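You operate a simulated robot arm through the tools that you are given. There is no shell and no other tool.

The job below is to be done with a simulated two-armed robot. You get a single attempt, and the scene is never put back.

Task
Take the soap carton and put it on the pale wooden tray. Open the plates cupboard door, fetch the brown pouch and stand it on the top shelf of the plates cupboard, then shut the door. Fetch the green gear book and stand it on the shelf under the long brown bench. Pick up the spring carton with one hand, pass it to the other hand and put it on the upper shelf of the steel cabinet. Open the soap cupboard door, fetch the relay carton and set it on the bottom shelf of the soap cupboard, then shut the door. Any order will do. Set down upright: soap carton, brown pouch, green gear book, spring carton, relay carton.

Only the result counts: the job must be done as asked and must still hold three seconds after the hand-in. Knocking over, shifting, dropping, spilling or breaking anything else fails it.

Robot
Two 7-joint arms with three-finger grippers on one trunk, on a base that moves. Base frame: it is fixed to the floor where the robot stands at the start and does not move with it; the origin is under the middle of the robot, x ahead of it, y to its left, z up. Units: m, degrees, N and s.
The left shoulder is at the start at [0.07, 0.146, 1.187], the right one opposite. Each reaches about 0.795 m from its shoulder. Places, roughly: bottom shelf of the soap cupboard [-3.3, 1.1, 0.1]; brown pouch (8x5x18 cm) [0.6, -0.4, 0.8]; green gear book [0.75, -0.5, 1.75]; pale wooden tray (15x13x3 cm) [0.5, -0.5, 0.8]; plates cupboard door [-2.6, 0.8, 0.5]; relay carton [0, -2, 0.25]; shelf under the long brown bench [-2.1, -2.1, 0.2]; soap cupboard door [-3.3, 0.8, 0.4]; spring carton [0.25, -2, 0.25]; top shelf of the plates cupboard [-2.6, 1.1, 0.5]; upper shelf of the steel cabinet [-4.6, -1.8, 0.5]. Payload 2.2 kg a hand.
The TCP of each hand is the grasp point between the finger pads, 0.028 m short of the fingertips. In the tool frame z runs along the fingers and y along their closing line. The gripper opens to 0.102 m; its body begins 0.071 m behind the TCP.
Orientation is that of the tool frame in the base frame, as a unit quaternion [x, y, z, w]. With the fingers straight down and closing along the base's y, the tool's x points along the base's -x, its y along +y and its z along -z.

Tools
- The arms move only by the tool nudge_tool. It takes "left_steps", "right_steps" or both (then of equal length, played together; a hand with none holds still); each is a list of rows, each a list of 7 numbers: the turn, a rotation vector about the tool's x, y, z in degrees, then the shift along the tool's x, y, z in m, then the opening, from 0 (shut) to 1 (fully open). In form: [[ax, ay, az, tx, ty, tz, hand], ...]. A call has 1 to 20 rows; each row is the pose to reach, as a shift and turn from the pose commanded when the call began, along the tool's axes at that moment. Rows are played at 5 a second. More than 0.05 m and 8.6 degrees between two rows, or a gripper value outside its range, and nothing of the call is played. A pose out of reach is approached as far as the arm can. The call stops where the force on the tool passes 40 N (or 10 N more than at its start, if that is more) or the arm is blocked; 0.2 s more then pass. The fingers move at their own pace (about 0.2035 m/s each) and stop on an object; they squeeze with about 28 N. The grip force told is the motor's: it shows also when the fingers shut on nothing. Time passes only in rows, and 0.2 s behind the last, so rows that repeat a pose let the fingers close. It gives the time, the measured TCP pose, the force on the tool (base axes), the opening and the grip force at its end, in the units of the frame above (readings bear some noise), with the torque about the TCP (base axes, N m) and any sound that the robot's microphone picked up.
- Cameras (640 x 400 px; columns grow to the right, rows downward): "scene" is now at [0.1268, -0.0469, 1.4275]; the picture's right is [-0.51, -0.86, 0.00], its down [-0.39, 0.23, -0.89] and it looks along [0.77, -0.45, -0.46] (base axes); focal length 214 px, centre (320, 200). "left" rides on the left gripper at [0.072, 0.038, -0.086] in its tool frame; the picture's right is [-0.46, 0.89, 0.00], its down [-0.60, -0.32, -0.73] and it looks along [-0.65, -0.34, 0.68] (tool axes); focal length 256 px, centre (320, 200). "right" rides on the right gripper at [0.069, 0.044, -0.086] in its tool frame; the picture's right is [-0.53, 0.85, 0.00], its down [-0.58, -0.36, -0.73] and it looks along [-0.62, -0.39, 0.68] (tool axes); focal length 256 px, centre (320, 200). There is no depth. A picture from a camera that has moved, and an enlarged one, comes with that camera's place and axes in the base frame and with its lens.
- get_image(camera): a new picture of that camera. No time passes.
- lift_body(by): slides the trunk up (or, below 0, down) by that many m; the arms and the scene camera ride with it, the base frame stays. It gives what a move gives, with no picture.
- base_move(legs): drives the robot by 1 to 6 legs, each [ahead, left, turn to the left] in m, m and degrees, along the robot's own axes; the way and the turn of a leg run together, so that a leg with both is an arc; at most 1.5 m and 180 degrees a leg. The arms and the cameras ride along, it lands a little off, and it stops where it bumps. It gives what a move gives.
- turn_head(pan, tilt): turns the head with the scene camera to pan (to the left, within 86 degrees either way) and tilt (down, from -29 to 69), counted from straight ahead of the robot. It gives what a move gives.
- close_up(camera, box): a new picture of the part [left, top, right, bottom] of that camera's present view, enlarged. No time passes.
- finish_job(): hands the job in; it is judged then, once.

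Places have to be worked out from the pictures, the camera data and where the tool is seen. Open the grippers and draw the arms clear of the work before you hand the job in, unless the task says otherwise.

The tools are called after "Request:" as a command line: name --argument value ..., lists and objects as JSON in quotes. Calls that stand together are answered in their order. nudge_tool: Moves the arms, as the interface text tells. Its arguments: {"type":"object","properties":{"left_steps":{"type":"array","items":{"type":"array","items":{"type":"number"}}},"right_steps":{"type":"array","items":{"type":"array","items":{"type":"number"}}}},"required":[]} The other tools are called the same way: lift_body (by) moves the trunk up or down; base_move (legs) drives the base; turn_head (pan, tilt) turns the head that bears the scene camera; get_image (camera) takes a picture; close_up (camera, box) takes an enlarged picture of a part of a camera's view; finish_job () hands the job in.

At the start:

```text
clock: 0.0
left_tcp_pos: [0.4764, -0.0425, 1.1502]
left_tcp_rot: [0.0, 1.0, 0.0, -0.001]
left_force: [-0.2, 0.0, -0.5]
left_ft_torque: [-0.04, -0.01, 0.01]
left_opening: 0.102
left_finger_force: 0.0
right_tcp_pos: [0.3292, -0.3456, 1.0005]
right_tcp_rot: [0.0, 1.0, -0.001, 0.0]
right_force: [0.7, 0.5, 0.4]
right_ft_torque: [0.01, -0.05, 0.0]
right_opening: 0.1019
right_finger_force: 0.2
trunk travel left (down, up): [-0.725, 0.215]
robot x, y, heading: [0.0011, 0.0016, 0.2]
head pan, tilt (commanded): [-30.6, 27.2]
```

scene: 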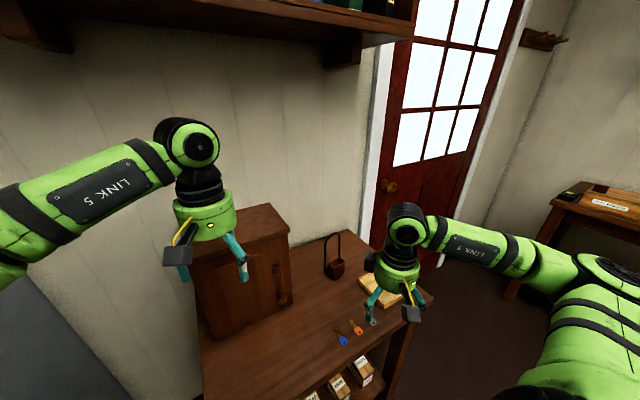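
right: 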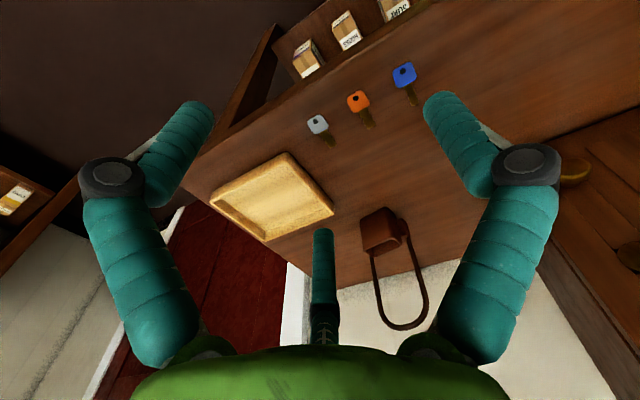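
left: 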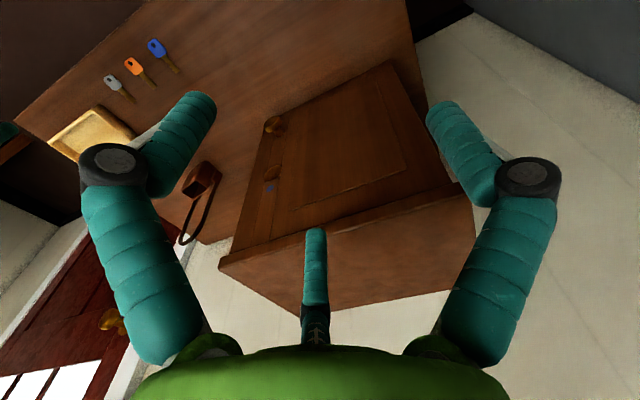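

The start pictures show a bench ahead with a small cupboard, keys, a tray, a brown pouch with a loop, and cartons on a shelf under the bench top. I look closer before moving anything.

Request:
close_up --camera "scene" --box '[180, 200, 460, 400]'

Request:
close_up --camera "right" --box '[180, 0, 500, 200]'

Request:
close_up --camera "scene" --box '[300, 0, 460, 100]'

```text
2.00 times, centred on (320, 300) of scene
camera zoom: at [0.1268, -0.0469, 1.4275], right [-0.51, -0.86, 0.0], down [-0.39, 0.23, -0.89], along [0.77, -0.45, -0.46], focal length 429 px, centre (320, 0)
```

zoom: 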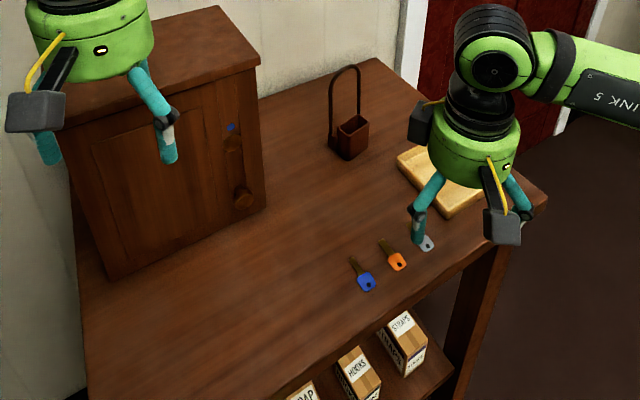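

```text
2.00 times, centred on (340, 100) of right
camera zoom: at [0.2588, -0.3009, 1.0863], right [0.53, 0.85, 0.0], down [0.58, -0.36, 0.73], along [0.62, -0.39, -0.68], focal length 512 px, centre (280, 400)
```

zoom: 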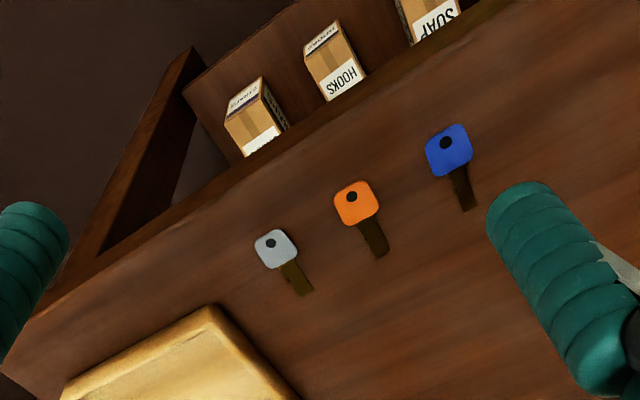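

```text
4.00 times, centred on (380, 50) of scene
camera zoom: at [0.1268, -0.0469, 1.4275], right [-0.51, -0.86, 0.0], down [-0.39, 0.23, -0.89], along [0.77, -0.45, -0.46], focal length 858 px, centre (80, 800)
```

zoom: 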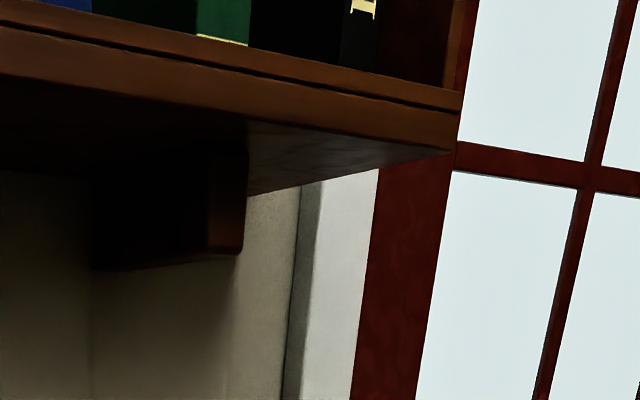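

The bench cupboard has a blue mark by its knob, and keys in three colours lie on the bench. I survey the room with the head, first up at the bookshelf and then to the sides.

Request:
turn_head --pan -25 --tilt -15

Request:
get_image --camera "scene"

Request:
turn_head --pan -80 --tilt 25

Request:
get_image --camera "scene"

Request:
turn_head --pan 80 --tilt 25

Request:
get_image --camera "scene"

```text
clock: 1.1
left_tcp_pos: [0.4752, -0.0423, 1.1499]
left_tcp_rot: [0.0, 1.0, 0.001, -0.001]
left_force: [-0.6, 0.0, -0.7]
left_ft_torque: [-0.03, 0.05, -0.02]
left_opening: 0.1021
left_finger_force: 0.1
right_tcp_pos: [0.3285, -0.3444, 0.9992]
right_tcp_rot: [0.0, 1.0, 0.0, 0.0]
right_force: [0.1, 0.5, 0.1]
right_ft_torque: [0.01, -0.01, 0.01]
right_opening: 0.102
right_finger_force: 0.1
trunk travel left (down, up): [-0.725, 0.215]
robot x, y, heading: [0.0003, -0.001, 0.0]
head pan, tilt (commanded): [-25.0, -15.0]
```

```text
taken
camera scene: at [0.1211, -0.0343, 1.4938], right [-0.42, -0.91, 0.0], down [0.23, -0.11, -0.97], along [0.88, -0.41, 0.26], focal length 214 px, centre (320, 200)
```

scene: 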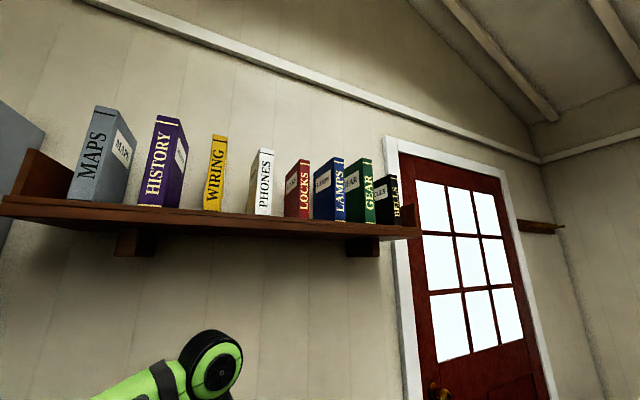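

```text
clock: 2.3
left_tcp_pos: [0.476, -0.0428, 1.1498]
left_tcp_rot: [0.0, 1.0, 0.0, -0.001]
left_force: [0.6, -0.4, 0.5]
left_ft_torque: [0.01, 0.0, 0.02]
left_opening: 0.1022
left_finger_force: 0.1
right_tcp_pos: [0.3289, -0.3449, 0.9997]
right_tcp_rot: [0.0, 1.0, 0.0, 0.0]
right_force: [-0.4, 0.1, -0.1]
right_ft_torque: [-0.02, -0.02, 0.05]
right_opening: 0.102
right_finger_force: 0.1
trunk travel left (down, up): [-0.725, 0.215]
robot x, y, heading: [0.0023, 0.0014, 0.1]
head pan, tilt (commanded): [-80.0, 25.0]
```

```text
taken
camera scene: at [0.0642, -0.091, 1.4311], right [-0.98, -0.17, 0.0], down [-0.07, 0.42, -0.91], along [0.16, -0.89, -0.42], focal length 214 px, centre (320, 200)
```

scene: 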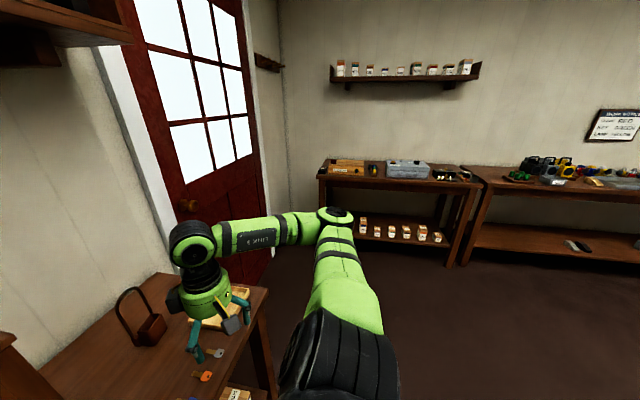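

```text
clock: 4.8
left_tcp_pos: [0.4754, -0.0424, 1.1502]
left_tcp_rot: [0.0, 1.0, 0.0, -0.001]
left_force: [-0.5, 0.4, -0.7]
left_ft_torque: [0.0, 0.04, 0.01]
left_opening: 0.1021
left_finger_force: 0.1
right_tcp_pos: [0.3278, -0.3455, 1.0006]
right_tcp_rot: [0.001, 1.0, 0.0, 0.0]
right_force: [-0.3, 0.2, -0.3]
right_ft_torque: [-0.01, -0.01, 0.01]
right_opening: 0.1018
right_finger_force: 0.0
trunk travel left (down, up): [-0.725, 0.215]
robot x, y, heading: [0.0, -0.0024, 0.1]
head pan, tilt (commanded): [80.0, 25.0]
```

```text
taken
camera scene: at [0.0642, 0.0904, 1.431], right [0.98, -0.17, 0.0], down [-0.07, -0.42, -0.91], along [0.16, 0.89, -0.42], focal length 214 px, centre (320, 200)
```

scene: 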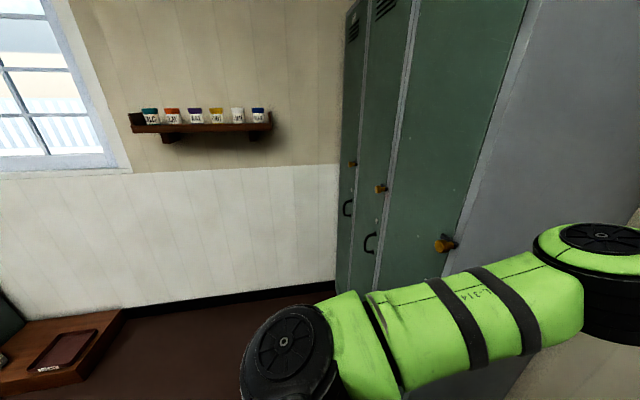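

A notice board hangs on the right wall; it may say something about the cupboards. I turn the head there and read it.

Request:
turn_head --pan -86 --tilt 5

Request:
get_image --camera "scene"

Request:
close_up --camera "scene" --box '[520, 100, 640, 175]'

Request:
close_up --camera "scene" --box '[260, 190, 480, 330]'

```text
clock: 7.3
left_tcp_pos: [0.4757, -0.0414, 1.1509]
left_tcp_rot: [0.0, 1.0, 0.0, 0.0]
left_force: [-0.1, 0.0, -0.7]
left_ft_torque: [-0.01, 0.03, 0.04]
left_opening: 0.1019
left_finger_force: 0.1
right_tcp_pos: [0.3291, -0.3459, 0.9988]
right_tcp_rot: [0.0, 1.0, 0.0, 0.0]
right_force: [0.9, -0.9, 1.2]
right_ft_torque: [-0.02, 0.0, 0.02]
right_opening: 0.1021
right_finger_force: 0.0
trunk travel left (down, up): [-0.725, 0.215]
robot x, y, heading: [-0.0021, -0.0019, 0.1]
head pan, tilt (commanded): [-85.9, 5.0]
```

```text
taken
camera scene: at [0.0547, -0.0919, 1.4635], right [-1.0, -0.07, 0.0], down [-0.01, 0.09, -1.0], along [0.07, -0.99, -0.09], focal length 214 px, centre (320, 200)
```

scene: 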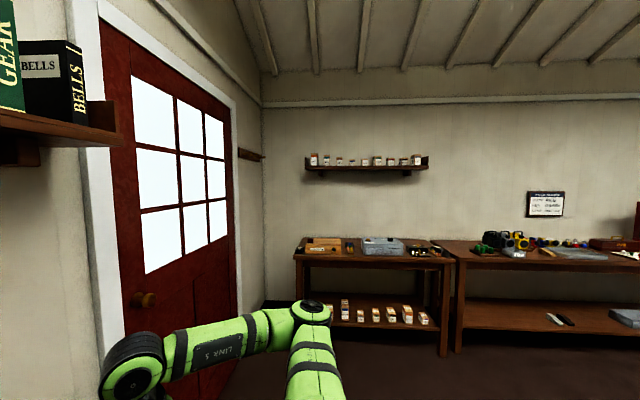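

```text
5.33 times, centred on (580, 138) of scene
camera zoom: at [0.0547, -0.0919, 1.4635], right [-1.0, -0.07, 0.0], down [-0.01, 0.09, -1.0], along [0.07, -0.99, -0.09], focal length 1144 px, centre (-1067, 533)
```

zoom: 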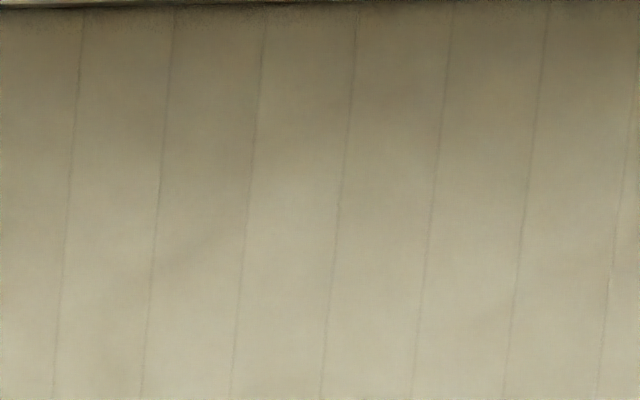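

```text
2.86 times, centred on (370, 260) of scene
camera zoom: at [0.0547, -0.0919, 1.4635], right [-1.0, -0.07, 0.0], down [-0.01, 0.09, -1.0], along [0.07, -0.99, -0.09], focal length 613 px, centre (177, 29)
```

zoom: 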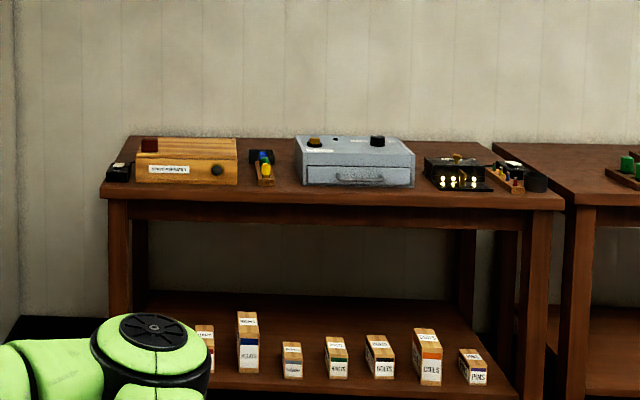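

Request:
close_up --camera "scene" --box '[510, 180, 580, 224]'

Request:
close_up --camera "scene" --box '[320, 280, 440, 355]'

Request:
close_up --camera "scene" --box '[440, 210, 640, 340]'

```text
9.09 times, centred on (545, 202) of scene
camera zoom: at [0.0547, -0.0919, 1.4635], right [-1.0, -0.07, 0.0], down [-0.01, 0.09, -1.0], along [0.07, -0.99, -0.09], focal length 1950 px, centre (-1726, 182)
```

zoom: 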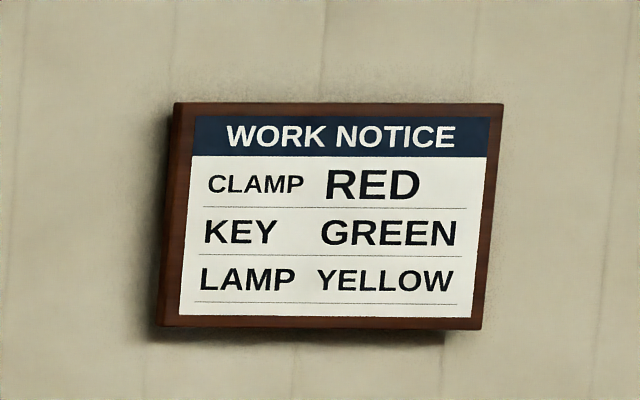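

```text
5.33 times, centred on (380, 318) of scene
camera zoom: at [0.0547, -0.0919, 1.4635], right [-1.0, -0.07, 0.0], down [-0.01, 0.09, -1.0], along [0.07, -0.99, -0.09], focal length 1144 px, centre (0, -427)
```

zoom: 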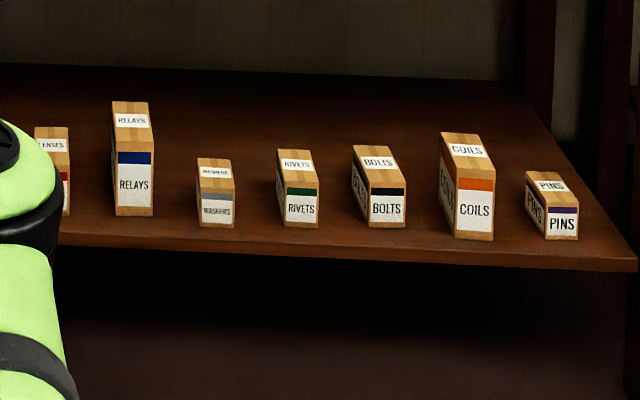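

```text
3.08 times, centred on (540, 275) of scene
camera zoom: at [0.0547, -0.0919, 1.4635], right [-1.0, -0.07, 0.0], down [-0.01, 0.09, -1.0], along [0.07, -0.99, -0.09], focal length 660 px, centre (-357, -31)
```

zoom: 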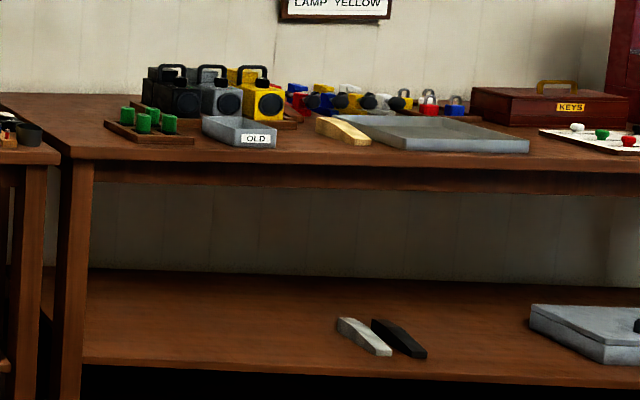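

The notice concerns other items. Now I look down at the near bench to find the soap carton and the bench edges.

Request:
turn_head --pan -15 --tilt 60

Request:
get_image --camera "scene"

Request:
turn_head --pan 40 --tilt 40

Request:
get_image --camera "scene"

```text
clock: 8.8
left_tcp_pos: [0.4748, -0.0423, 1.1506]
left_tcp_rot: [0.0, 1.0, 0.0, 0.001]
left_force: [1.1, 0.0, 0.2]
left_ft_torque: [-0.01, 0.02, 0.0]
left_opening: 0.1019
left_finger_force: 0.1
right_tcp_pos: [0.3293, -0.3446, 1.0001]
right_tcp_rot: [0.0, 1.0, 0.0, 0.0]
right_force: [0.2, -0.5, 0.1]
right_ft_torque: [-0.01, 0.0, 0.01]
right_opening: 0.1019
right_finger_force: 0.0
trunk travel left (down, up): [-0.725, 0.215]
robot x, y, heading: [-0.0002, 0.0027, -0.0]
head pan, tilt (commanded): [-15.0, 60.0]
```

```text
taken
camera scene: at [0.1125, -0.0176, 1.381], right [-0.26, -0.97, 0.0], down [-0.84, 0.22, -0.5], along [0.48, -0.13, -0.87], focal length 214 px, centre (320, 200)
```

scene: 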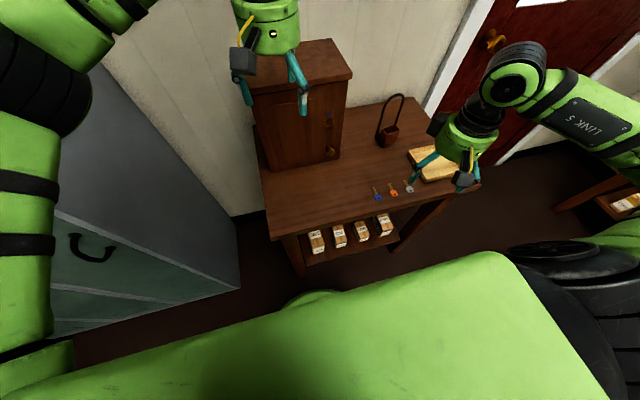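

```text
clock: 10.0
left_tcp_pos: [0.476, -0.0424, 1.1504]
left_tcp_rot: [0.0, 1.0, 0.0, 0.0]
left_force: [-0.3, -0.5, -0.2]
left_ft_torque: [0.02, 0.01, 0.01]
left_opening: 0.1021
left_finger_force: 0.1
right_tcp_pos: [0.3293, -0.3451, 1.0003]
right_tcp_rot: [0.0, 1.0, 0.001, 0.0]
right_force: [0.0, -0.3, -0.4]
right_ft_torque: [0.0, 0.01, 0.01]
right_opening: 0.1018
right_finger_force: 0.1
trunk travel left (down, up): [-0.725, 0.215]
robot x, y, heading: [-0.0016, -0.0026, 0.2]
head pan, tilt (commanded): [40.0, 40.0]
```

```text
taken
camera scene: at [0.1133, 0.0543, 1.4077], right [0.64, -0.77, 0.0], down [-0.49, -0.41, -0.77], along [0.59, 0.49, -0.64], focal length 214 px, centre (320, 200)
```

scene: 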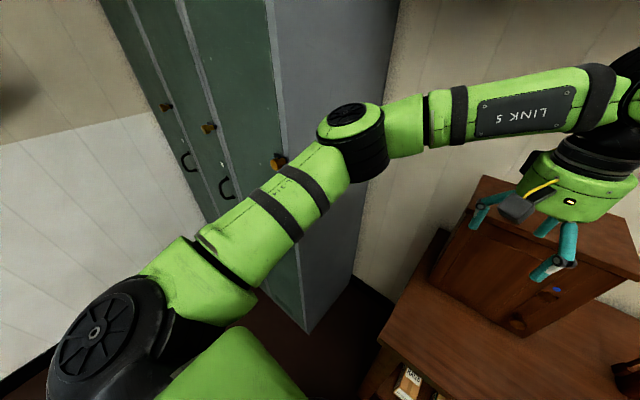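

The lower shelf of the near bench holds four cartons. I zoom in to read them.

Request:
turn_head --pan -15 --tilt 55

Request:
close_up --camera "scene" --box '[240, 140, 480, 290]'

Request:
close_up --camera "scene" --box '[290, 200, 410, 275]'

```text
clock: 11.2
left_tcp_pos: [0.4759, -0.0412, 1.1498]
left_tcp_rot: [0.0, 1.0, 0.0, 0.001]
left_force: [-0.6, -0.1, 0.1]
left_ft_torque: [-0.02, -0.01, -0.02]
left_opening: 0.1021
left_finger_force: 0.1
right_tcp_pos: [0.3296, -0.3457, 0.9993]
right_tcp_rot: [0.0, 1.0, 0.0, 0.0]
right_force: [0.9, -0.2, -0.6]
right_ft_torque: [0.02, 0.03, -0.01]
right_opening: 0.1019
right_finger_force: 0.0
trunk travel left (down, up): [-0.725, 0.215]
robot x, y, heading: [-0.0016, 0.0, -0.1]
head pan, tilt (commanded): [-15.0, 55.0]
```

```text
2.67 times, centred on (360, 215) of scene
camera zoom: at [0.1178, -0.0189, 1.387], right [-0.26, -0.97, 0.0], down [-0.79, 0.21, -0.57], along [0.55, -0.15, -0.82], focal length 572 px, centre (213, 160)
```

zoom: 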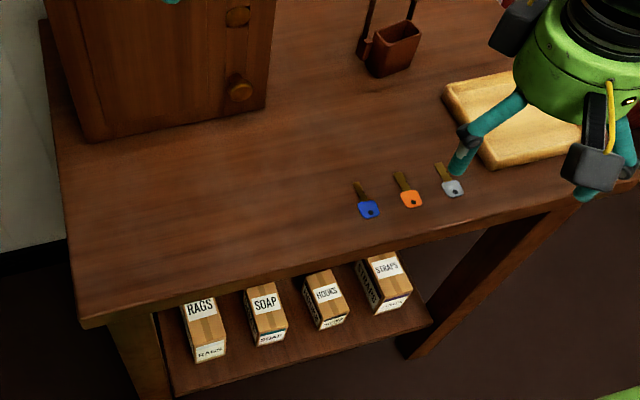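

```text
5.33 times, centred on (350, 238) of scene
camera zoom: at [0.1178, -0.0189, 1.387], right [-0.26, -0.97, 0.0], down [-0.79, 0.21, -0.57], along [0.55, -0.15, -0.82], focal length 1144 px, centre (160, 0)
```

zoom: 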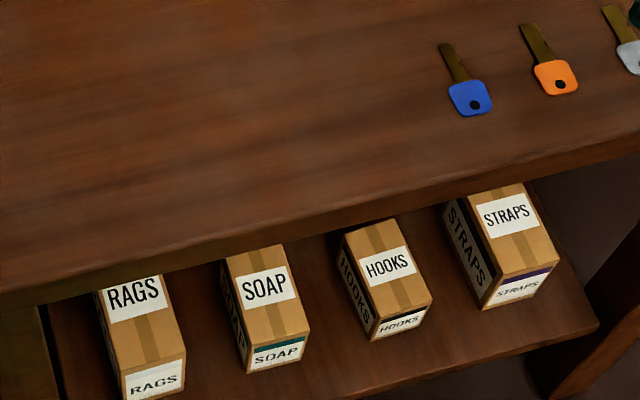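

The soap carton is the second from the left on the lower shelf. Before backing off I check the floor on both sides and behind.

Request:
turn_head --pan -86 --tilt 40

Request:
get_image --camera "scene"

Request:
turn_head --pan 86 --tilt 10

Request:
get_image --camera "scene"

Request:
turn_head --pan 86 --tilt 40

Request:
get_image --camera "scene"

```text
clock: 12.7
left_tcp_pos: [0.4749, -0.042, 1.1495]
left_tcp_rot: [0.0, 1.0, 0.0, 0.0]
left_force: [0.2, 0.3, 0.4]
left_ft_torque: [0.0, 0.04, -0.01]
left_opening: 0.1021
left_finger_force: 0.0
right_tcp_pos: [0.3286, -0.3456, 1.0014]
right_tcp_rot: [0.0, 1.0, 0.0, 0.0]
right_force: [0.8, -0.5, 0.2]
right_ft_torque: [0.04, -0.02, -0.03]
right_opening: 0.1021
right_finger_force: 0.0
trunk travel left (down, up): [-0.725, 0.215]
robot x, y, heading: [-0.0001, 0.0024, -0.1]
head pan, tilt (commanded): [-85.9, 40.0]
```

```text
taken
camera scene: at [0.0542, -0.0851, 1.4077], right [-1.0, -0.07, 0.0], down [-0.05, 0.64, -0.77], along [0.05, -0.76, -0.64], focal length 214 px, centre (320, 200)
```

scene: 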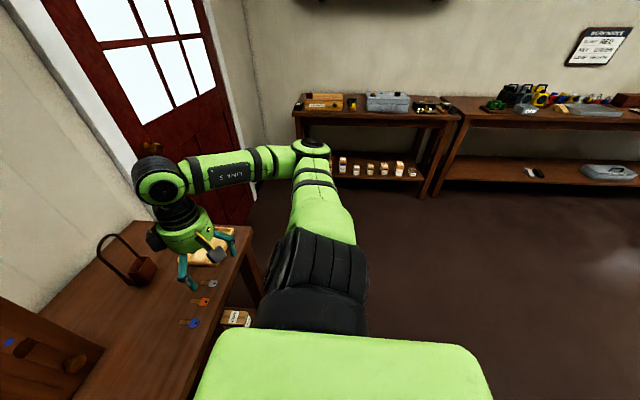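

```text
clock: 15.3
left_tcp_pos: [0.4759, -0.0422, 1.15]
left_tcp_rot: [0.0, 1.0, 0.0, 0.001]
left_force: [-0.3, -0.1, -0.4]
left_ft_torque: [0.01, -0.02, -0.01]
left_opening: 0.1022
left_finger_force: 0.1
right_tcp_pos: [0.3293, -0.3445, 0.9992]
right_tcp_rot: [-0.001, 1.0, 0.0, 0.0]
right_force: [-0.5, -0.1, 0.0]
right_ft_torque: [0.0, 0.03, -0.04]
right_opening: 0.102
right_finger_force: 0.0
trunk travel left (down, up): [-0.725, 0.215]
robot x, y, heading: [-0.0034, -0.0028, 0.0]
head pan, tilt (commanded): [85.9, 10.0]
```

```text
taken
camera scene: at [0.0547, 0.0924, 1.4554], right [1.0, -0.07, 0.0], down [-0.01, -0.17, -0.98], along [0.07, 0.98, -0.17], focal length 214 px, centre (320, 200)
```

scene: 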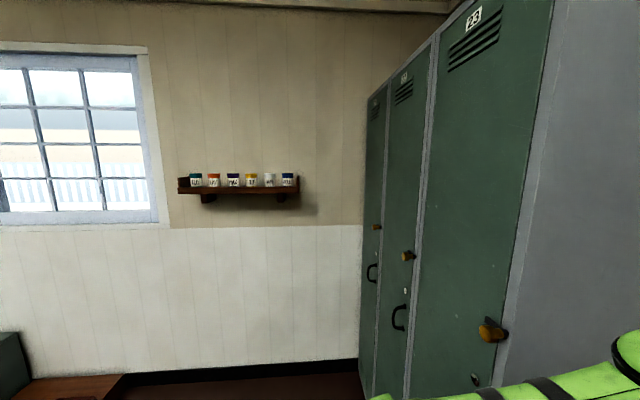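

```text
clock: 16.2
left_tcp_pos: [0.4756, -0.0422, 1.15]
left_tcp_rot: [0.0, 1.0, 0.0, 0.0]
left_force: [-0.7, 0.0, 0.1]
left_ft_torque: [0.02, -0.02, -0.01]
left_opening: 0.1018
left_finger_force: 0.1
right_tcp_pos: [0.3287, -0.3453, 0.9993]
right_tcp_rot: [0.001, 1.0, -0.001, 0.0]
right_force: [0.3, -0.5, -0.5]
right_ft_torque: [-0.01, 0.0, 0.04]
right_opening: 0.1022
right_finger_force: 0.0
trunk travel left (down, up): [-0.725, 0.215]
robot x, y, heading: [-0.0002, 0.0031, -0.0]
head pan, tilt (commanded): [85.9, 40.0]
```

```text
taken
camera scene: at [0.0541, 0.0845, 1.4078], right [1.0, -0.07, 0.0], down [-0.05, -0.64, -0.77], along [0.05, 0.76, -0.64], focal length 214 px, centre (320, 200)
```

scene: 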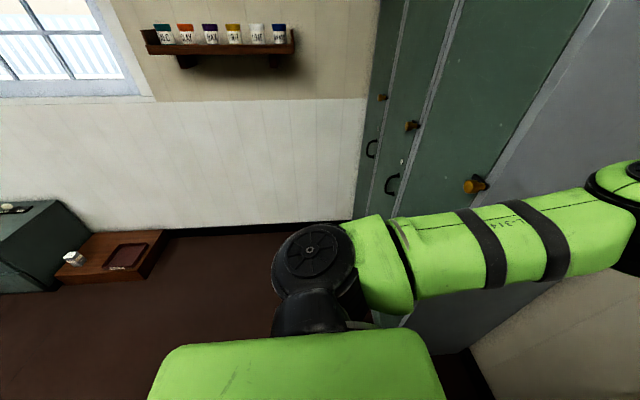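

The floor behind looks clear, so I back off 0.8 m and turn around to inspect the two cupboards and the steel cabinet.

Request:
base_move --legs '[[-0.8, 0, 0], [0, 0, 90], [0, 0, 90]]'

Request:
turn_head --pan 0 --tilt 15

Request:
get_image --camera "scene"

Request:
turn_head --pan -40 --tilt 20

Request:
get_image --camera "scene"

Request:
turn_head --pan 40 --tilt 20

Request:
get_image --camera "scene"

```text
clock: 28.2
left_tcp_pos: [-1.2817, 0.0385, 1.1509]
left_tcp_rot: [1.0, 0.002, 0.001, 0.0]
left_force: [0.2, -0.2, 0.8]
left_ft_torque: [0.01, 0.01, -0.02]
left_opening: 0.1021
left_finger_force: 0.0
right_tcp_pos: [-1.137, 0.3424, 0.9999]
right_tcp_rot: [1.0, 0.003, -0.001, 0.0]
right_force: [0.5, -0.5, -0.5]
right_ft_torque: [0.0, 0.02, -0.04]
right_opening: 0.1021
right_finger_force: 0.0
trunk travel left (down, up): [-0.725, 0.215]
robot x, y, heading: [-0.8079, 0.0018, -179.7]
head pan, tilt (commanded): [85.9, 40.0]
```

```text
clock: 29.8
left_tcp_pos: [-1.2824, 0.0385, 1.1502]
left_tcp_rot: [1.0, 0.003, 0.001, 0.0]
left_force: [0.1, 0.0, 0.0]
left_ft_torque: [0.0, 0.02, 0.02]
left_opening: 0.1021
left_finger_force: 0.1
right_tcp_pos: [-1.1367, 0.3434, 0.9995]
right_tcp_rot: [1.0, 0.003, 0.0, 0.001]
right_force: [-0.2, 0.2, 0.1]
right_ft_torque: [-0.01, 0.02, 0.01]
right_opening: 0.1018
right_finger_force: 0.1
trunk travel left (down, up): [-0.725, 0.215]
robot x, y, heading: [-0.8051, 0.0022, -179.4]
head pan, tilt (commanded): [0.0, 15.0]
```

```text
taken
camera scene: at [-0.9512, -0.0021, 1.4472], right [-0.01, 1.0, 0.0], down [0.26, 0.0, -0.97], along [-0.97, -0.01, -0.26], focal length 214 px, centre (320, 200)
```

scene: 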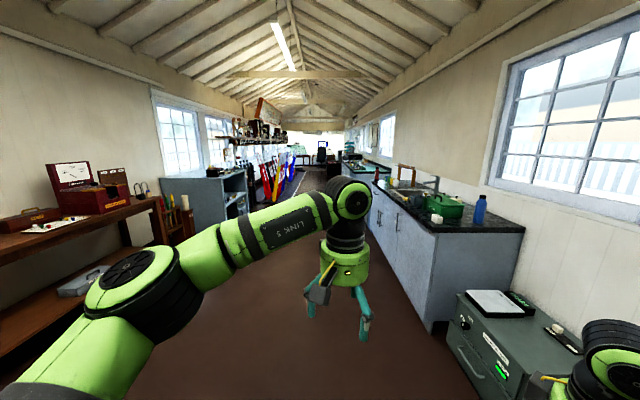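

```text
clock: 30.9
left_tcp_pos: [-1.2813, 0.0381, 1.15]
left_tcp_rot: [1.0, 0.003, 0.0, -0.001]
left_force: [0.3, 0.4, -0.3]
left_ft_torque: [-0.01, 0.0, -0.03]
left_opening: 0.1017
left_finger_force: 0.1
right_tcp_pos: [-1.1371, 0.3421, 1.0002]
right_tcp_rot: [1.0, 0.003, 0.001, 0.0]
right_force: [-1.0, -0.5, -0.4]
right_ft_torque: [0.02, -0.01, 0.03]
right_opening: 0.1018
right_finger_force: 0.1
trunk travel left (down, up): [-0.725, 0.215]
robot x, y, heading: [-0.8048, 0.0024, -179.5]
head pan, tilt (commanded): [-40.0, 20.0]
```

```text
taken
camera scene: at [-0.9295, 0.0579, 1.4391], right [0.64, 0.77, 0.0], down [0.26, -0.22, -0.94], along [-0.72, 0.6, -0.34], focal length 214 px, centre (320, 200)
```

scene: 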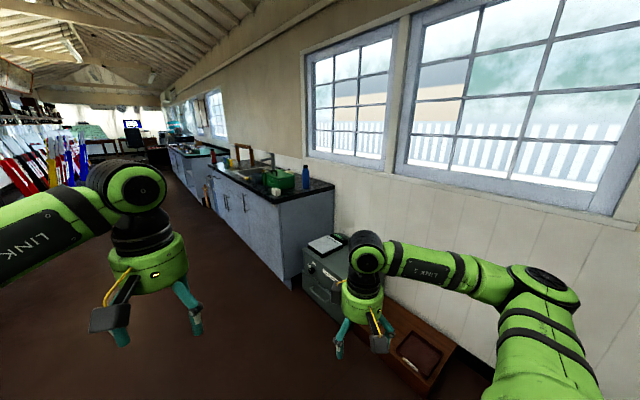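

```text
clock: 32.4
left_tcp_pos: [-1.2825, 0.0388, 1.1508]
left_tcp_rot: [1.0, 0.005, -0.001, 0.0]
left_force: [0.6, -0.2, 1.5]
left_ft_torque: [0.01, 0.02, 0.01]
left_opening: 0.1019
left_finger_force: 0.0
right_tcp_pos: [-1.1363, 0.3423, 1.0]
right_tcp_rot: [1.0, 0.004, 0.0, 0.0]
right_force: [0.4, 0.1, 0.2]
right_ft_torque: [-0.01, 0.02, 0.0]
right_opening: 0.102
right_finger_force: 0.0
trunk travel left (down, up): [-0.725, 0.215]
robot x, y, heading: [-0.8058, 0.0004, -179.5]
head pan, tilt (commanded): [40.0, 20.0]
```

```text
taken
camera scene: at [-0.9288, -0.0617, 1.4391], right [-0.65, 0.76, 0.0], down [0.26, 0.22, -0.94], along [-0.72, -0.61, -0.34], focal length 214 px, centre (320, 200)
```

scene: 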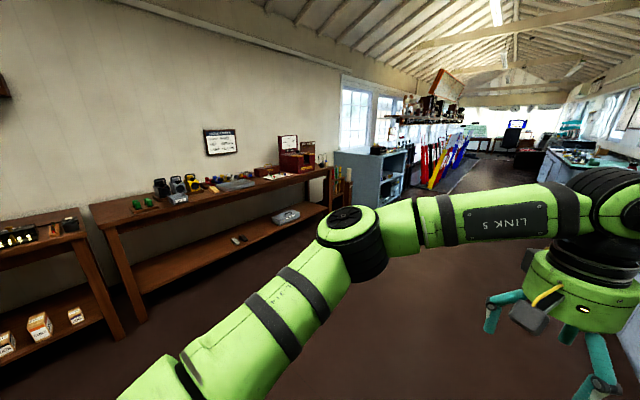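

The kitchen unit along the +y wall holds the cupboards; the steel cabinet is the blue‑grey open unit at far left. I zoom on both.

Request:
close_up --camera "scene" --box '[325, 140, 425, 220]'

Request:
turn_head --pan -20 --tilt 20

Request:
get_image --camera "scene"

Request:
close_up --camera "scene" --box '[240, 120, 440, 320]'

```text
5.00 times, centred on (375, 180) of scene
camera zoom: at [-0.9288, -0.0617, 1.4391], right [-0.65, 0.76, 0.0], down [0.26, 0.22, -0.94], along [-0.72, -0.61, -0.34], focal length 1072 px, centre (45, 300)
```

zoom: 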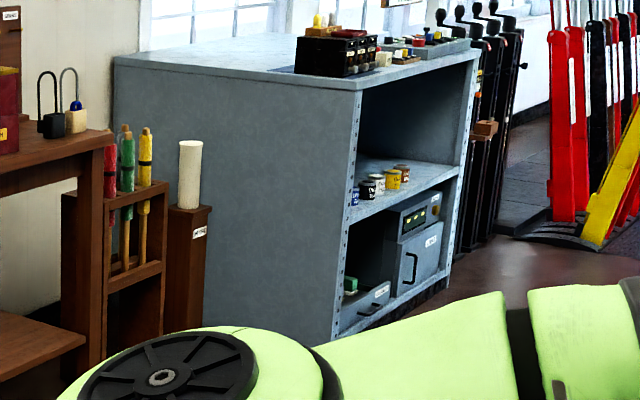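

```text
clock: 33.7
left_tcp_pos: [-1.2815, 0.0386, 1.1509]
left_tcp_rot: [1.0, 0.003, 0.0, -0.001]
left_force: [0.2, 0.4, -0.2]
left_ft_torque: [0.0, 0.02, 0.0]
left_opening: 0.1023
left_finger_force: 0.2
right_tcp_pos: [-1.137, 0.3425, 0.9995]
right_tcp_rot: [1.0, 0.003, 0.0, 0.0]
right_force: [0.2, -0.8, 0.1]
right_ft_torque: [0.0, -0.01, 0.06]
right_opening: 0.1018
right_finger_force: 0.0
trunk travel left (down, up): [-0.725, 0.215]
robot x, y, heading: [-0.8058, -0.0023, -179.6]
head pan, tilt (commanded): [-20.0, 20.0]
```

```text
taken
camera scene: at [-0.9455, 0.0298, 1.4391], right [0.34, 0.94, 0.0], down [0.32, -0.11, -0.94], along [-0.89, 0.32, -0.34], focal length 214 px, centre (320, 200)
```

scene: 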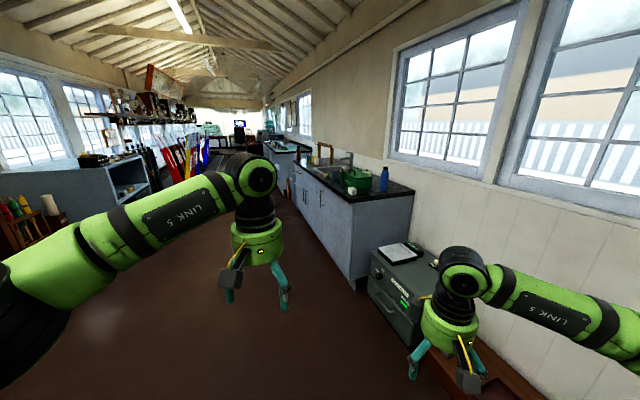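

```text
2.00 times, centred on (340, 220) of scene
camera zoom: at [-0.9455, 0.0298, 1.4391], right [0.34, 0.94, 0.0], down [0.32, -0.11, -0.94], along [-0.89, 0.32, -0.34], focal length 429 px, centre (280, 160)
```

zoom: 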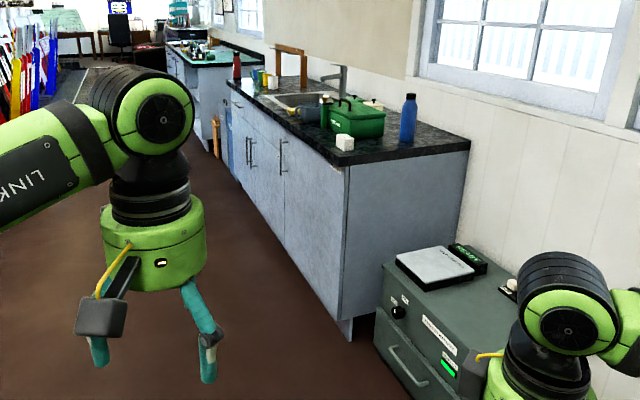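

The kitchen unit has doors with vertical bar handles. I drive along the free corridor and face the unit for a closer look before carrying anything.

Request:
base_move --legs '[[1.5, 0, 0], [0.6, 0.2, 0], [0, 0, -90]]'

Request:
turn_head --pan 0 --tilt 40

Request:
get_image --camera "scene"

Request:
turn_head --pan 40 --tilt 40

Request:
get_image --camera "scene"

Request:
turn_head --pan -40 --tilt 40

Request:
get_image --camera "scene"

```text
clock: 48.1
left_tcp_pos: [-2.8454, 0.2643, 1.1488]
left_tcp_rot: [-0.701, 0.713, 0.0, 0.0]
left_force: [0.5, 0.3, -0.5]
left_ft_torque: [-0.01, 0.01, 0.03]
left_opening: 0.1021
left_finger_force: 0.1
right_tcp_pos: [-2.5449, 0.1128, 0.9996]
right_tcp_rot: [-0.701, 0.713, 0.0, 0.0]
right_force: [-0.4, 0.6, 0.3]
right_ft_torque: [0.01, 0.0, 0.0]
right_opening: 0.1022
right_finger_force: 0.2
trunk travel left (down, up): [-0.725, 0.215]
robot x, y, heading: [-2.8942, -0.2128, 89.2]
head pan, tilt (commanded): [-20.0, 20.0]
```

```text
clock: 48.9
left_tcp_pos: [-2.8459, 0.2647, 1.1504]
left_tcp_rot: [-0.701, 0.713, 0.0, 0.0]
left_force: [1.1, -0.3, 0.2]
left_ft_torque: [-0.04, 0.01, -0.04]
left_opening: 0.1021
left_finger_force: 0.1
right_tcp_pos: [-2.5456, 0.114, 1.0006]
right_tcp_rot: [-0.701, 0.713, 0.001, 0.0]
right_force: [0.3, 0.9, -0.6]
right_ft_torque: [-0.01, 0.03, -0.01]
right_opening: 0.1021
right_finger_force: 0.0
trunk travel left (down, up): [-0.725, 0.215]
robot x, y, heading: [-2.8968, -0.2077, 89.0]
head pan, tilt (commanded): [0.0, 40.0]
```

```text
taken
camera scene: at [-2.8954, -0.0759, 1.4078], right [1.0, -0.02, 0.0], down [-0.01, -0.64, -0.77], along [0.01, 0.77, -0.64], focal length 214 px, centre (320, 200)
```

scene: 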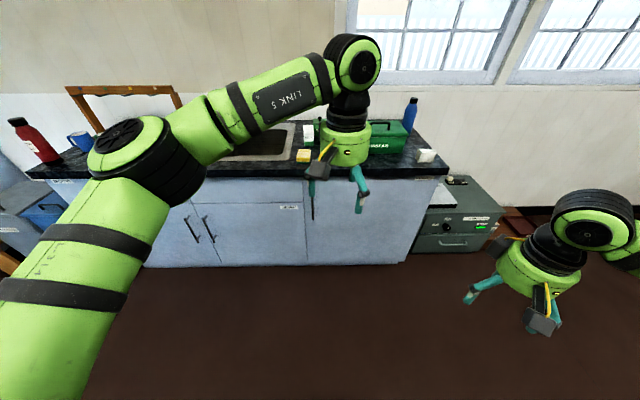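

```text
clock: 50.0
left_tcp_pos: [-2.8458, 0.2646, 1.1508]
left_tcp_rot: [-0.702, 0.712, 0.001, -0.001]
left_force: [-0.3, -0.1, 0.4]
left_ft_torque: [0.05, -0.01, 0.02]
left_opening: 0.1021
left_finger_force: 0.0
right_tcp_pos: [-2.5464, 0.1129, 1.0006]
right_tcp_rot: [-0.702, 0.712, -0.001, 0.0]
right_force: [0.0, -0.1, 0.3]
right_ft_torque: [-0.02, 0.0, 0.03]
right_opening: 0.102
right_finger_force: 0.0
trunk travel left (down, up): [-0.725, 0.215]
robot x, y, heading: [-2.8948, -0.2076, 89.1]
head pan, tilt (commanded): [40.0, 40.0]
```

```text
taken
camera scene: at [-2.9504, -0.0948, 1.4077], right [0.78, 0.63, 0.0], down [0.4, -0.5, -0.77], along [-0.48, 0.6, -0.64], focal length 214 px, centre (320, 200)
```

scene: 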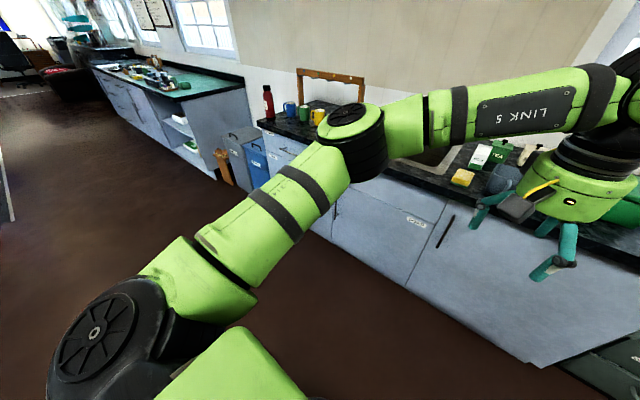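

```text
clock: 51.5
left_tcp_pos: [-2.8454, 0.2654, 1.1498]
left_tcp_rot: [-0.702, 0.712, 0.0, -0.001]
left_force: [0.5, -0.5, 0.1]
left_ft_torque: [-0.01, 0.0, -0.03]
left_opening: 0.1021
left_finger_force: 0.0
right_tcp_pos: [-2.5455, 0.1131, 0.9988]
right_tcp_rot: [-0.702, 0.713, 0.0, -0.001]
right_force: [0.4, -0.6, 0.2]
right_ft_torque: [-0.01, -0.05, 0.0]
right_opening: 0.102
right_finger_force: 0.0
trunk travel left (down, up): [-0.725, 0.215]
robot x, y, heading: [-2.8965, -0.2098, 89.1]
head pan, tilt (commanded): [-40.0, 40.0]
```

```text
taken
camera scene: at [-2.8413, -0.0966, 1.4077], right [0.76, -0.65, 0.0], down [-0.42, -0.49, -0.77], along [0.5, 0.58, -0.64], focal length 214 px, centre (320, 200)
```

scene: 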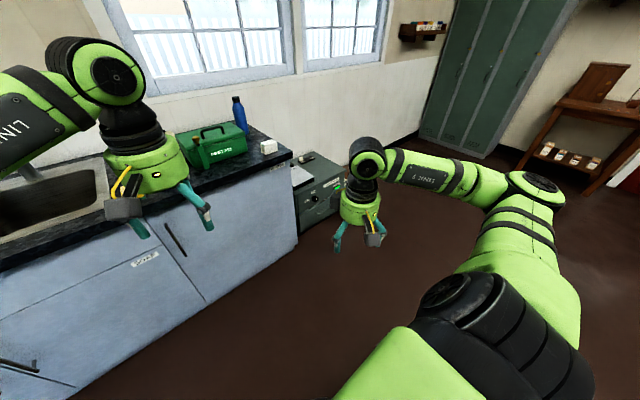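

I zoom in on the door labels and handles.

Request:
turn_head --pan 0 --tilt 35

Request:
close_up --camera "scene" --box '[140, 170, 460, 310]'

Request:
close_up --camera "scene" --box '[150, 190, 330, 300]'

Request:
close_up --camera "scene" --box '[270, 210, 330, 250]'

```text
clock: 52.6
left_tcp_pos: [-2.8445, 0.2641, 1.149]
left_tcp_rot: [-0.701, 0.713, 0.0, 0.0]
left_force: [0.0, 0.3, -0.6]
left_ft_torque: [0.0, -0.01, 0.02]
left_opening: 0.1021
left_finger_force: 0.1
right_tcp_pos: [-2.5459, 0.1131, 0.9994]
right_tcp_rot: [-0.701, 0.713, 0.0, 0.0]
right_force: [0.2, -0.2, -0.1]
right_ft_torque: [0.0, 0.0, 0.02]
right_opening: 0.1018
right_finger_force: 0.0
trunk travel left (down, up): [-0.725, 0.215]
robot x, y, heading: [-2.8943, -0.2106, 89.1]
head pan, tilt (commanded): [0.0, 35.0]
```

```text
2.00 times, centred on (300, 240) of scene
camera zoom: at [-2.8954, -0.0729, 1.4152], right [1.0, -0.02, 0.0], down [-0.01, -0.57, -0.82], along [0.01, 0.82, -0.57], focal length 429 px, centre (360, 120)
```

zoom: 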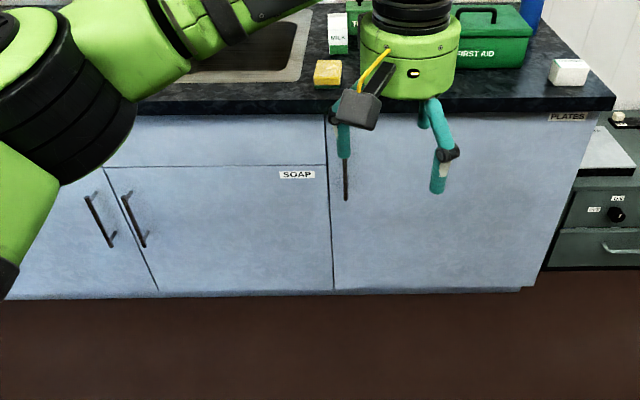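

```text
3.56 times, centred on (240, 245) of scene
camera zoom: at [-2.8954, -0.0729, 1.4152], right [1.0, -0.02, 0.0], down [-0.01, -0.57, -0.82], along [0.01, 0.82, -0.57], focal length 763 px, centre (604, 40)
```

zoom: 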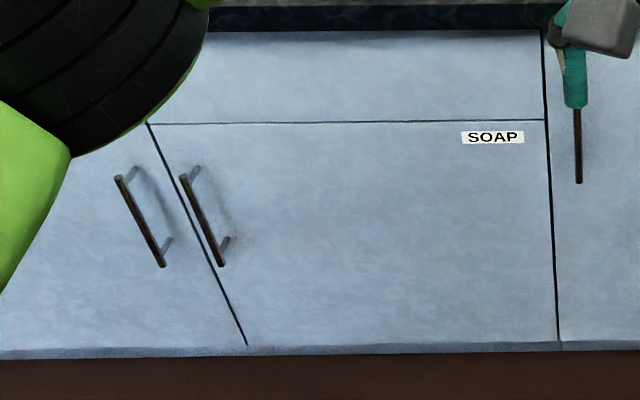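

```text
10.00 times, centred on (300, 230) of scene
camera zoom: at [-2.8954, -0.0729, 1.4152], right [1.0, -0.02, 0.0], down [-0.01, -0.57, -0.82], along [0.01, 0.82, -0.57], focal length 2145 px, centre (520, -100)
```

zoom: 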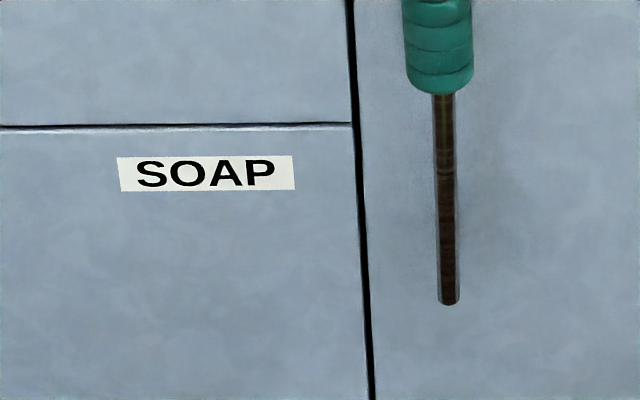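

The soap door and the plates door are both hinged on their +x side with vertical bar handles on the -x side. Before grasping I test how the three fingers close, using the right hand in free air.

Request:
nudge_tool --right_steps '[[0, 0, 0, 0, 0, 0, 0.5], [0, 0, 0, 0, 0, 0, 0.5]]'

Request:
get_image --camera "right"

Request:
nudge_tool --right_steps '[[0, 0, 0, 0, 0, 0, 0.0], [0, 0, 0, 0, 0, 0, 0.0]]'

Request:
get_image --camera "right"

```text
clock: 53.2
left_tcp_pos: [-2.8459, 0.2635, 1.1496]
left_tcp_rot: [-0.702, 0.713, 0.0, 0.001]
left_force: [-0.7, -0.7, -0.5]
left_ft_torque: [-0.01, 0.01, 0.0]
left_opening: 0.1022
left_finger_force: 0.0
right_tcp_pos: [-2.5448, 0.112, 0.9991]
right_tcp_rot: [-0.701, 0.713, -0.001, 0.0]
right_force: [-0.2, -0.3, 0.2]
right_ft_torque: [0.0, 0.01, 0.0]
right_opening: 0.0512
right_finger_force: 0.0
trunk travel left (down, up): [-0.725, 0.215]
robot x, y, heading: [-2.8958, -0.2105, 89.0]
head pan, tilt (commanded): [0.0, 35.0]
```

```text
taken
camera right: at [-2.5915, 0.0452, 1.0863], right [-0.84, 0.55, 0.0], down [0.37, 0.57, 0.73], along [0.4, 0.61, -0.68], focal length 256 px, centre (320, 200)
```

right: 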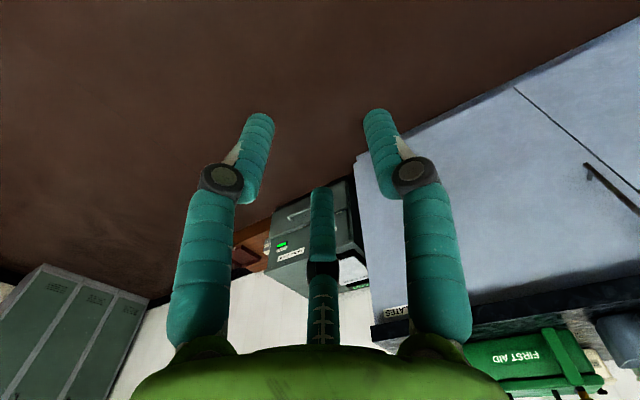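

```text
clock: 53.8
left_tcp_pos: [-2.8461, 0.2639, 1.15]
left_tcp_rot: [-0.702, 0.713, 0.0, 0.0]
left_force: [-0.5, -0.5, 0.4]
left_ft_torque: [-0.01, -0.01, -0.01]
left_opening: 0.1019
left_finger_force: 0.0
right_tcp_pos: [-2.5451, 0.1134, 0.9993]
right_tcp_rot: [-0.702, 0.712, 0.001, -0.001]
right_force: [-1.1, -0.4, 0.3]
right_ft_torque: [-0.01, 0.03, -0.02]
right_opening: 0.0017
right_finger_force: 27.5
trunk travel left (down, up): [-0.725, 0.215]
robot x, y, heading: [-2.8942, -0.21, 89.1]
head pan, tilt (commanded): [0.0, 35.0]
```

```text
taken
camera right: at [-2.5915, 0.0452, 1.0863], right [-0.84, 0.55, 0.0], down [0.37, 0.57, 0.73], along [0.4, 0.61, -0.68], focal length 256 px, centre (320, 200)
```

right: 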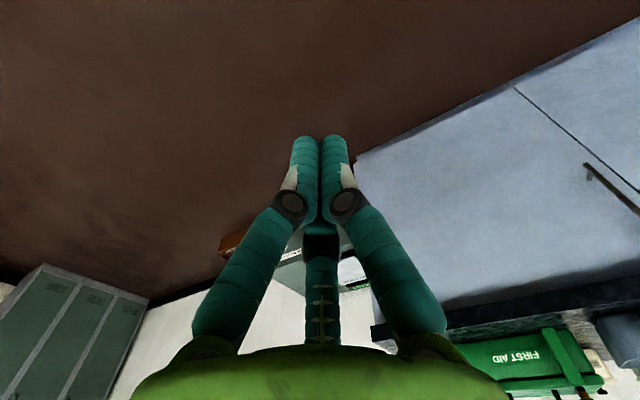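

The fingers close radially like a three-jaw chuck. I swing the left arm out to the left and turn the right gripper to point ahead, in the free space here.

Request:
nudge_tool --right_steps '[[0, -8.2, 0, -0.01, 0, 0, 1], [0, -16.4, 0, -0.02, 0, 0, 1], [0, -24.6, 0, -0.03, 0, 0, 1], [0, -32.8, 0, -0.04, 0, 0, 1], [0, -41, 0, -0.05, 0, 0, 1], [0, -49.2, 0, -0.06, 0, 0, 1], [0, -57.4, 0, -0.07, 0, 0, 1], [0, -65.6, 0, -0.08, 0, 0, 1], [0, -73.8, 0, -0.09, 0, 0, 1], [0, -82, 0, -0.1, 0, 0, 1], [0, -90, 0, -0.1, 0, 0, 1]]' --left_steps '[[0, 0, 0, 0.01, 0.035, 0, 1], [0, 0, 0, 0.02, 0.07, 0, 1], [0, 0, 0, 0.03, 0.105, 0, 1], [0, 0, 0, 0.04, 0.14, 0, 1], [0, 0, 0, 0.05, 0.175, 0, 1], [0, 0, 0, 0.06, 0.21, 0, 1], [0, 0, 0, 0.07, 0.245, 0, 1], [0, 0, 0, 0.08, 0.28, 0, 1], [0, 0, 0, 0.09, 0.315, 0, 1], [0, 0, 0, 0.1, 0.35, 0, 1], [0, 0, 0, 0.1, 0.35, 0, 1]]'

Request:
get_image --camera "scene"

Request:
get_image --camera "right"

```text
clock: 56.2
left_tcp_pos: [-3.1955, 0.1709, 1.1494]
left_tcp_rot: [-0.701, 0.714, 0.0, -0.002]
left_force: [0.7, 0.0, 0.7]
left_ft_torque: [-0.03, 0.06, 0.01]
left_opening: 0.1021
left_finger_force: 0.1
right_tcp_pos: [-2.5086, 0.1873, 1.0313]
right_tcp_rot: [-0.498, 0.502, 0.498, 0.501]
right_force: [0.2, 0.5, -0.6]
right_ft_torque: [-0.02, 0.0, 0.07]
right_opening: 0.1017
right_finger_force: 0.0
right hand out of reach, approached as far as the arm can: row 4, 5, 6, 7, 8, 9, 10, 11
trunk travel left (down, up): [-0.725, 0.215]
robot x, y, heading: [-2.8974, -0.2081, 88.8]
head pan, tilt (commanded): [0.0, 35.0]
```

```text
taken
camera scene: at [-2.8936, -0.0718, 1.4151], right [1.0, -0.02, 0.0], down [-0.01, -0.57, -0.82], along [0.01, 0.82, -0.57], focal length 214 px, centre (320, 200)
```

scene: 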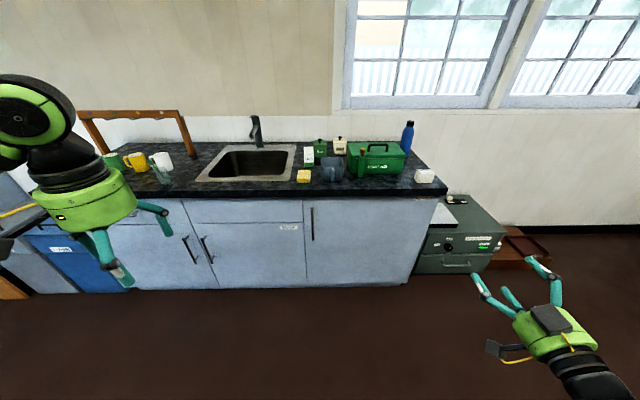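

```text
taken
camera right: at [-2.5548, 0.1017, 0.9621], right [-0.85, 0.01, 0.53], down [0.36, -0.73, 0.58], along [0.4, 0.68, 0.62], focal length 256 px, centre (320, 200)
```

right: 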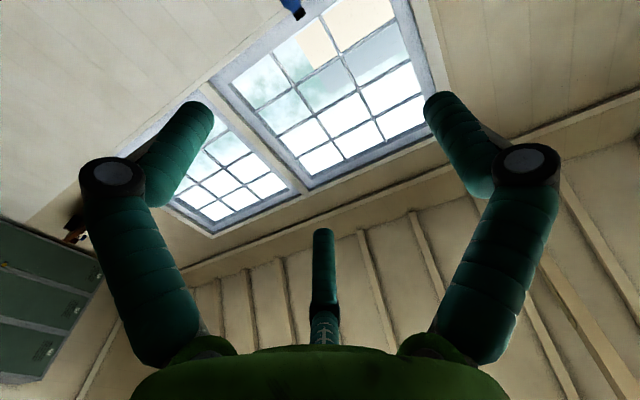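

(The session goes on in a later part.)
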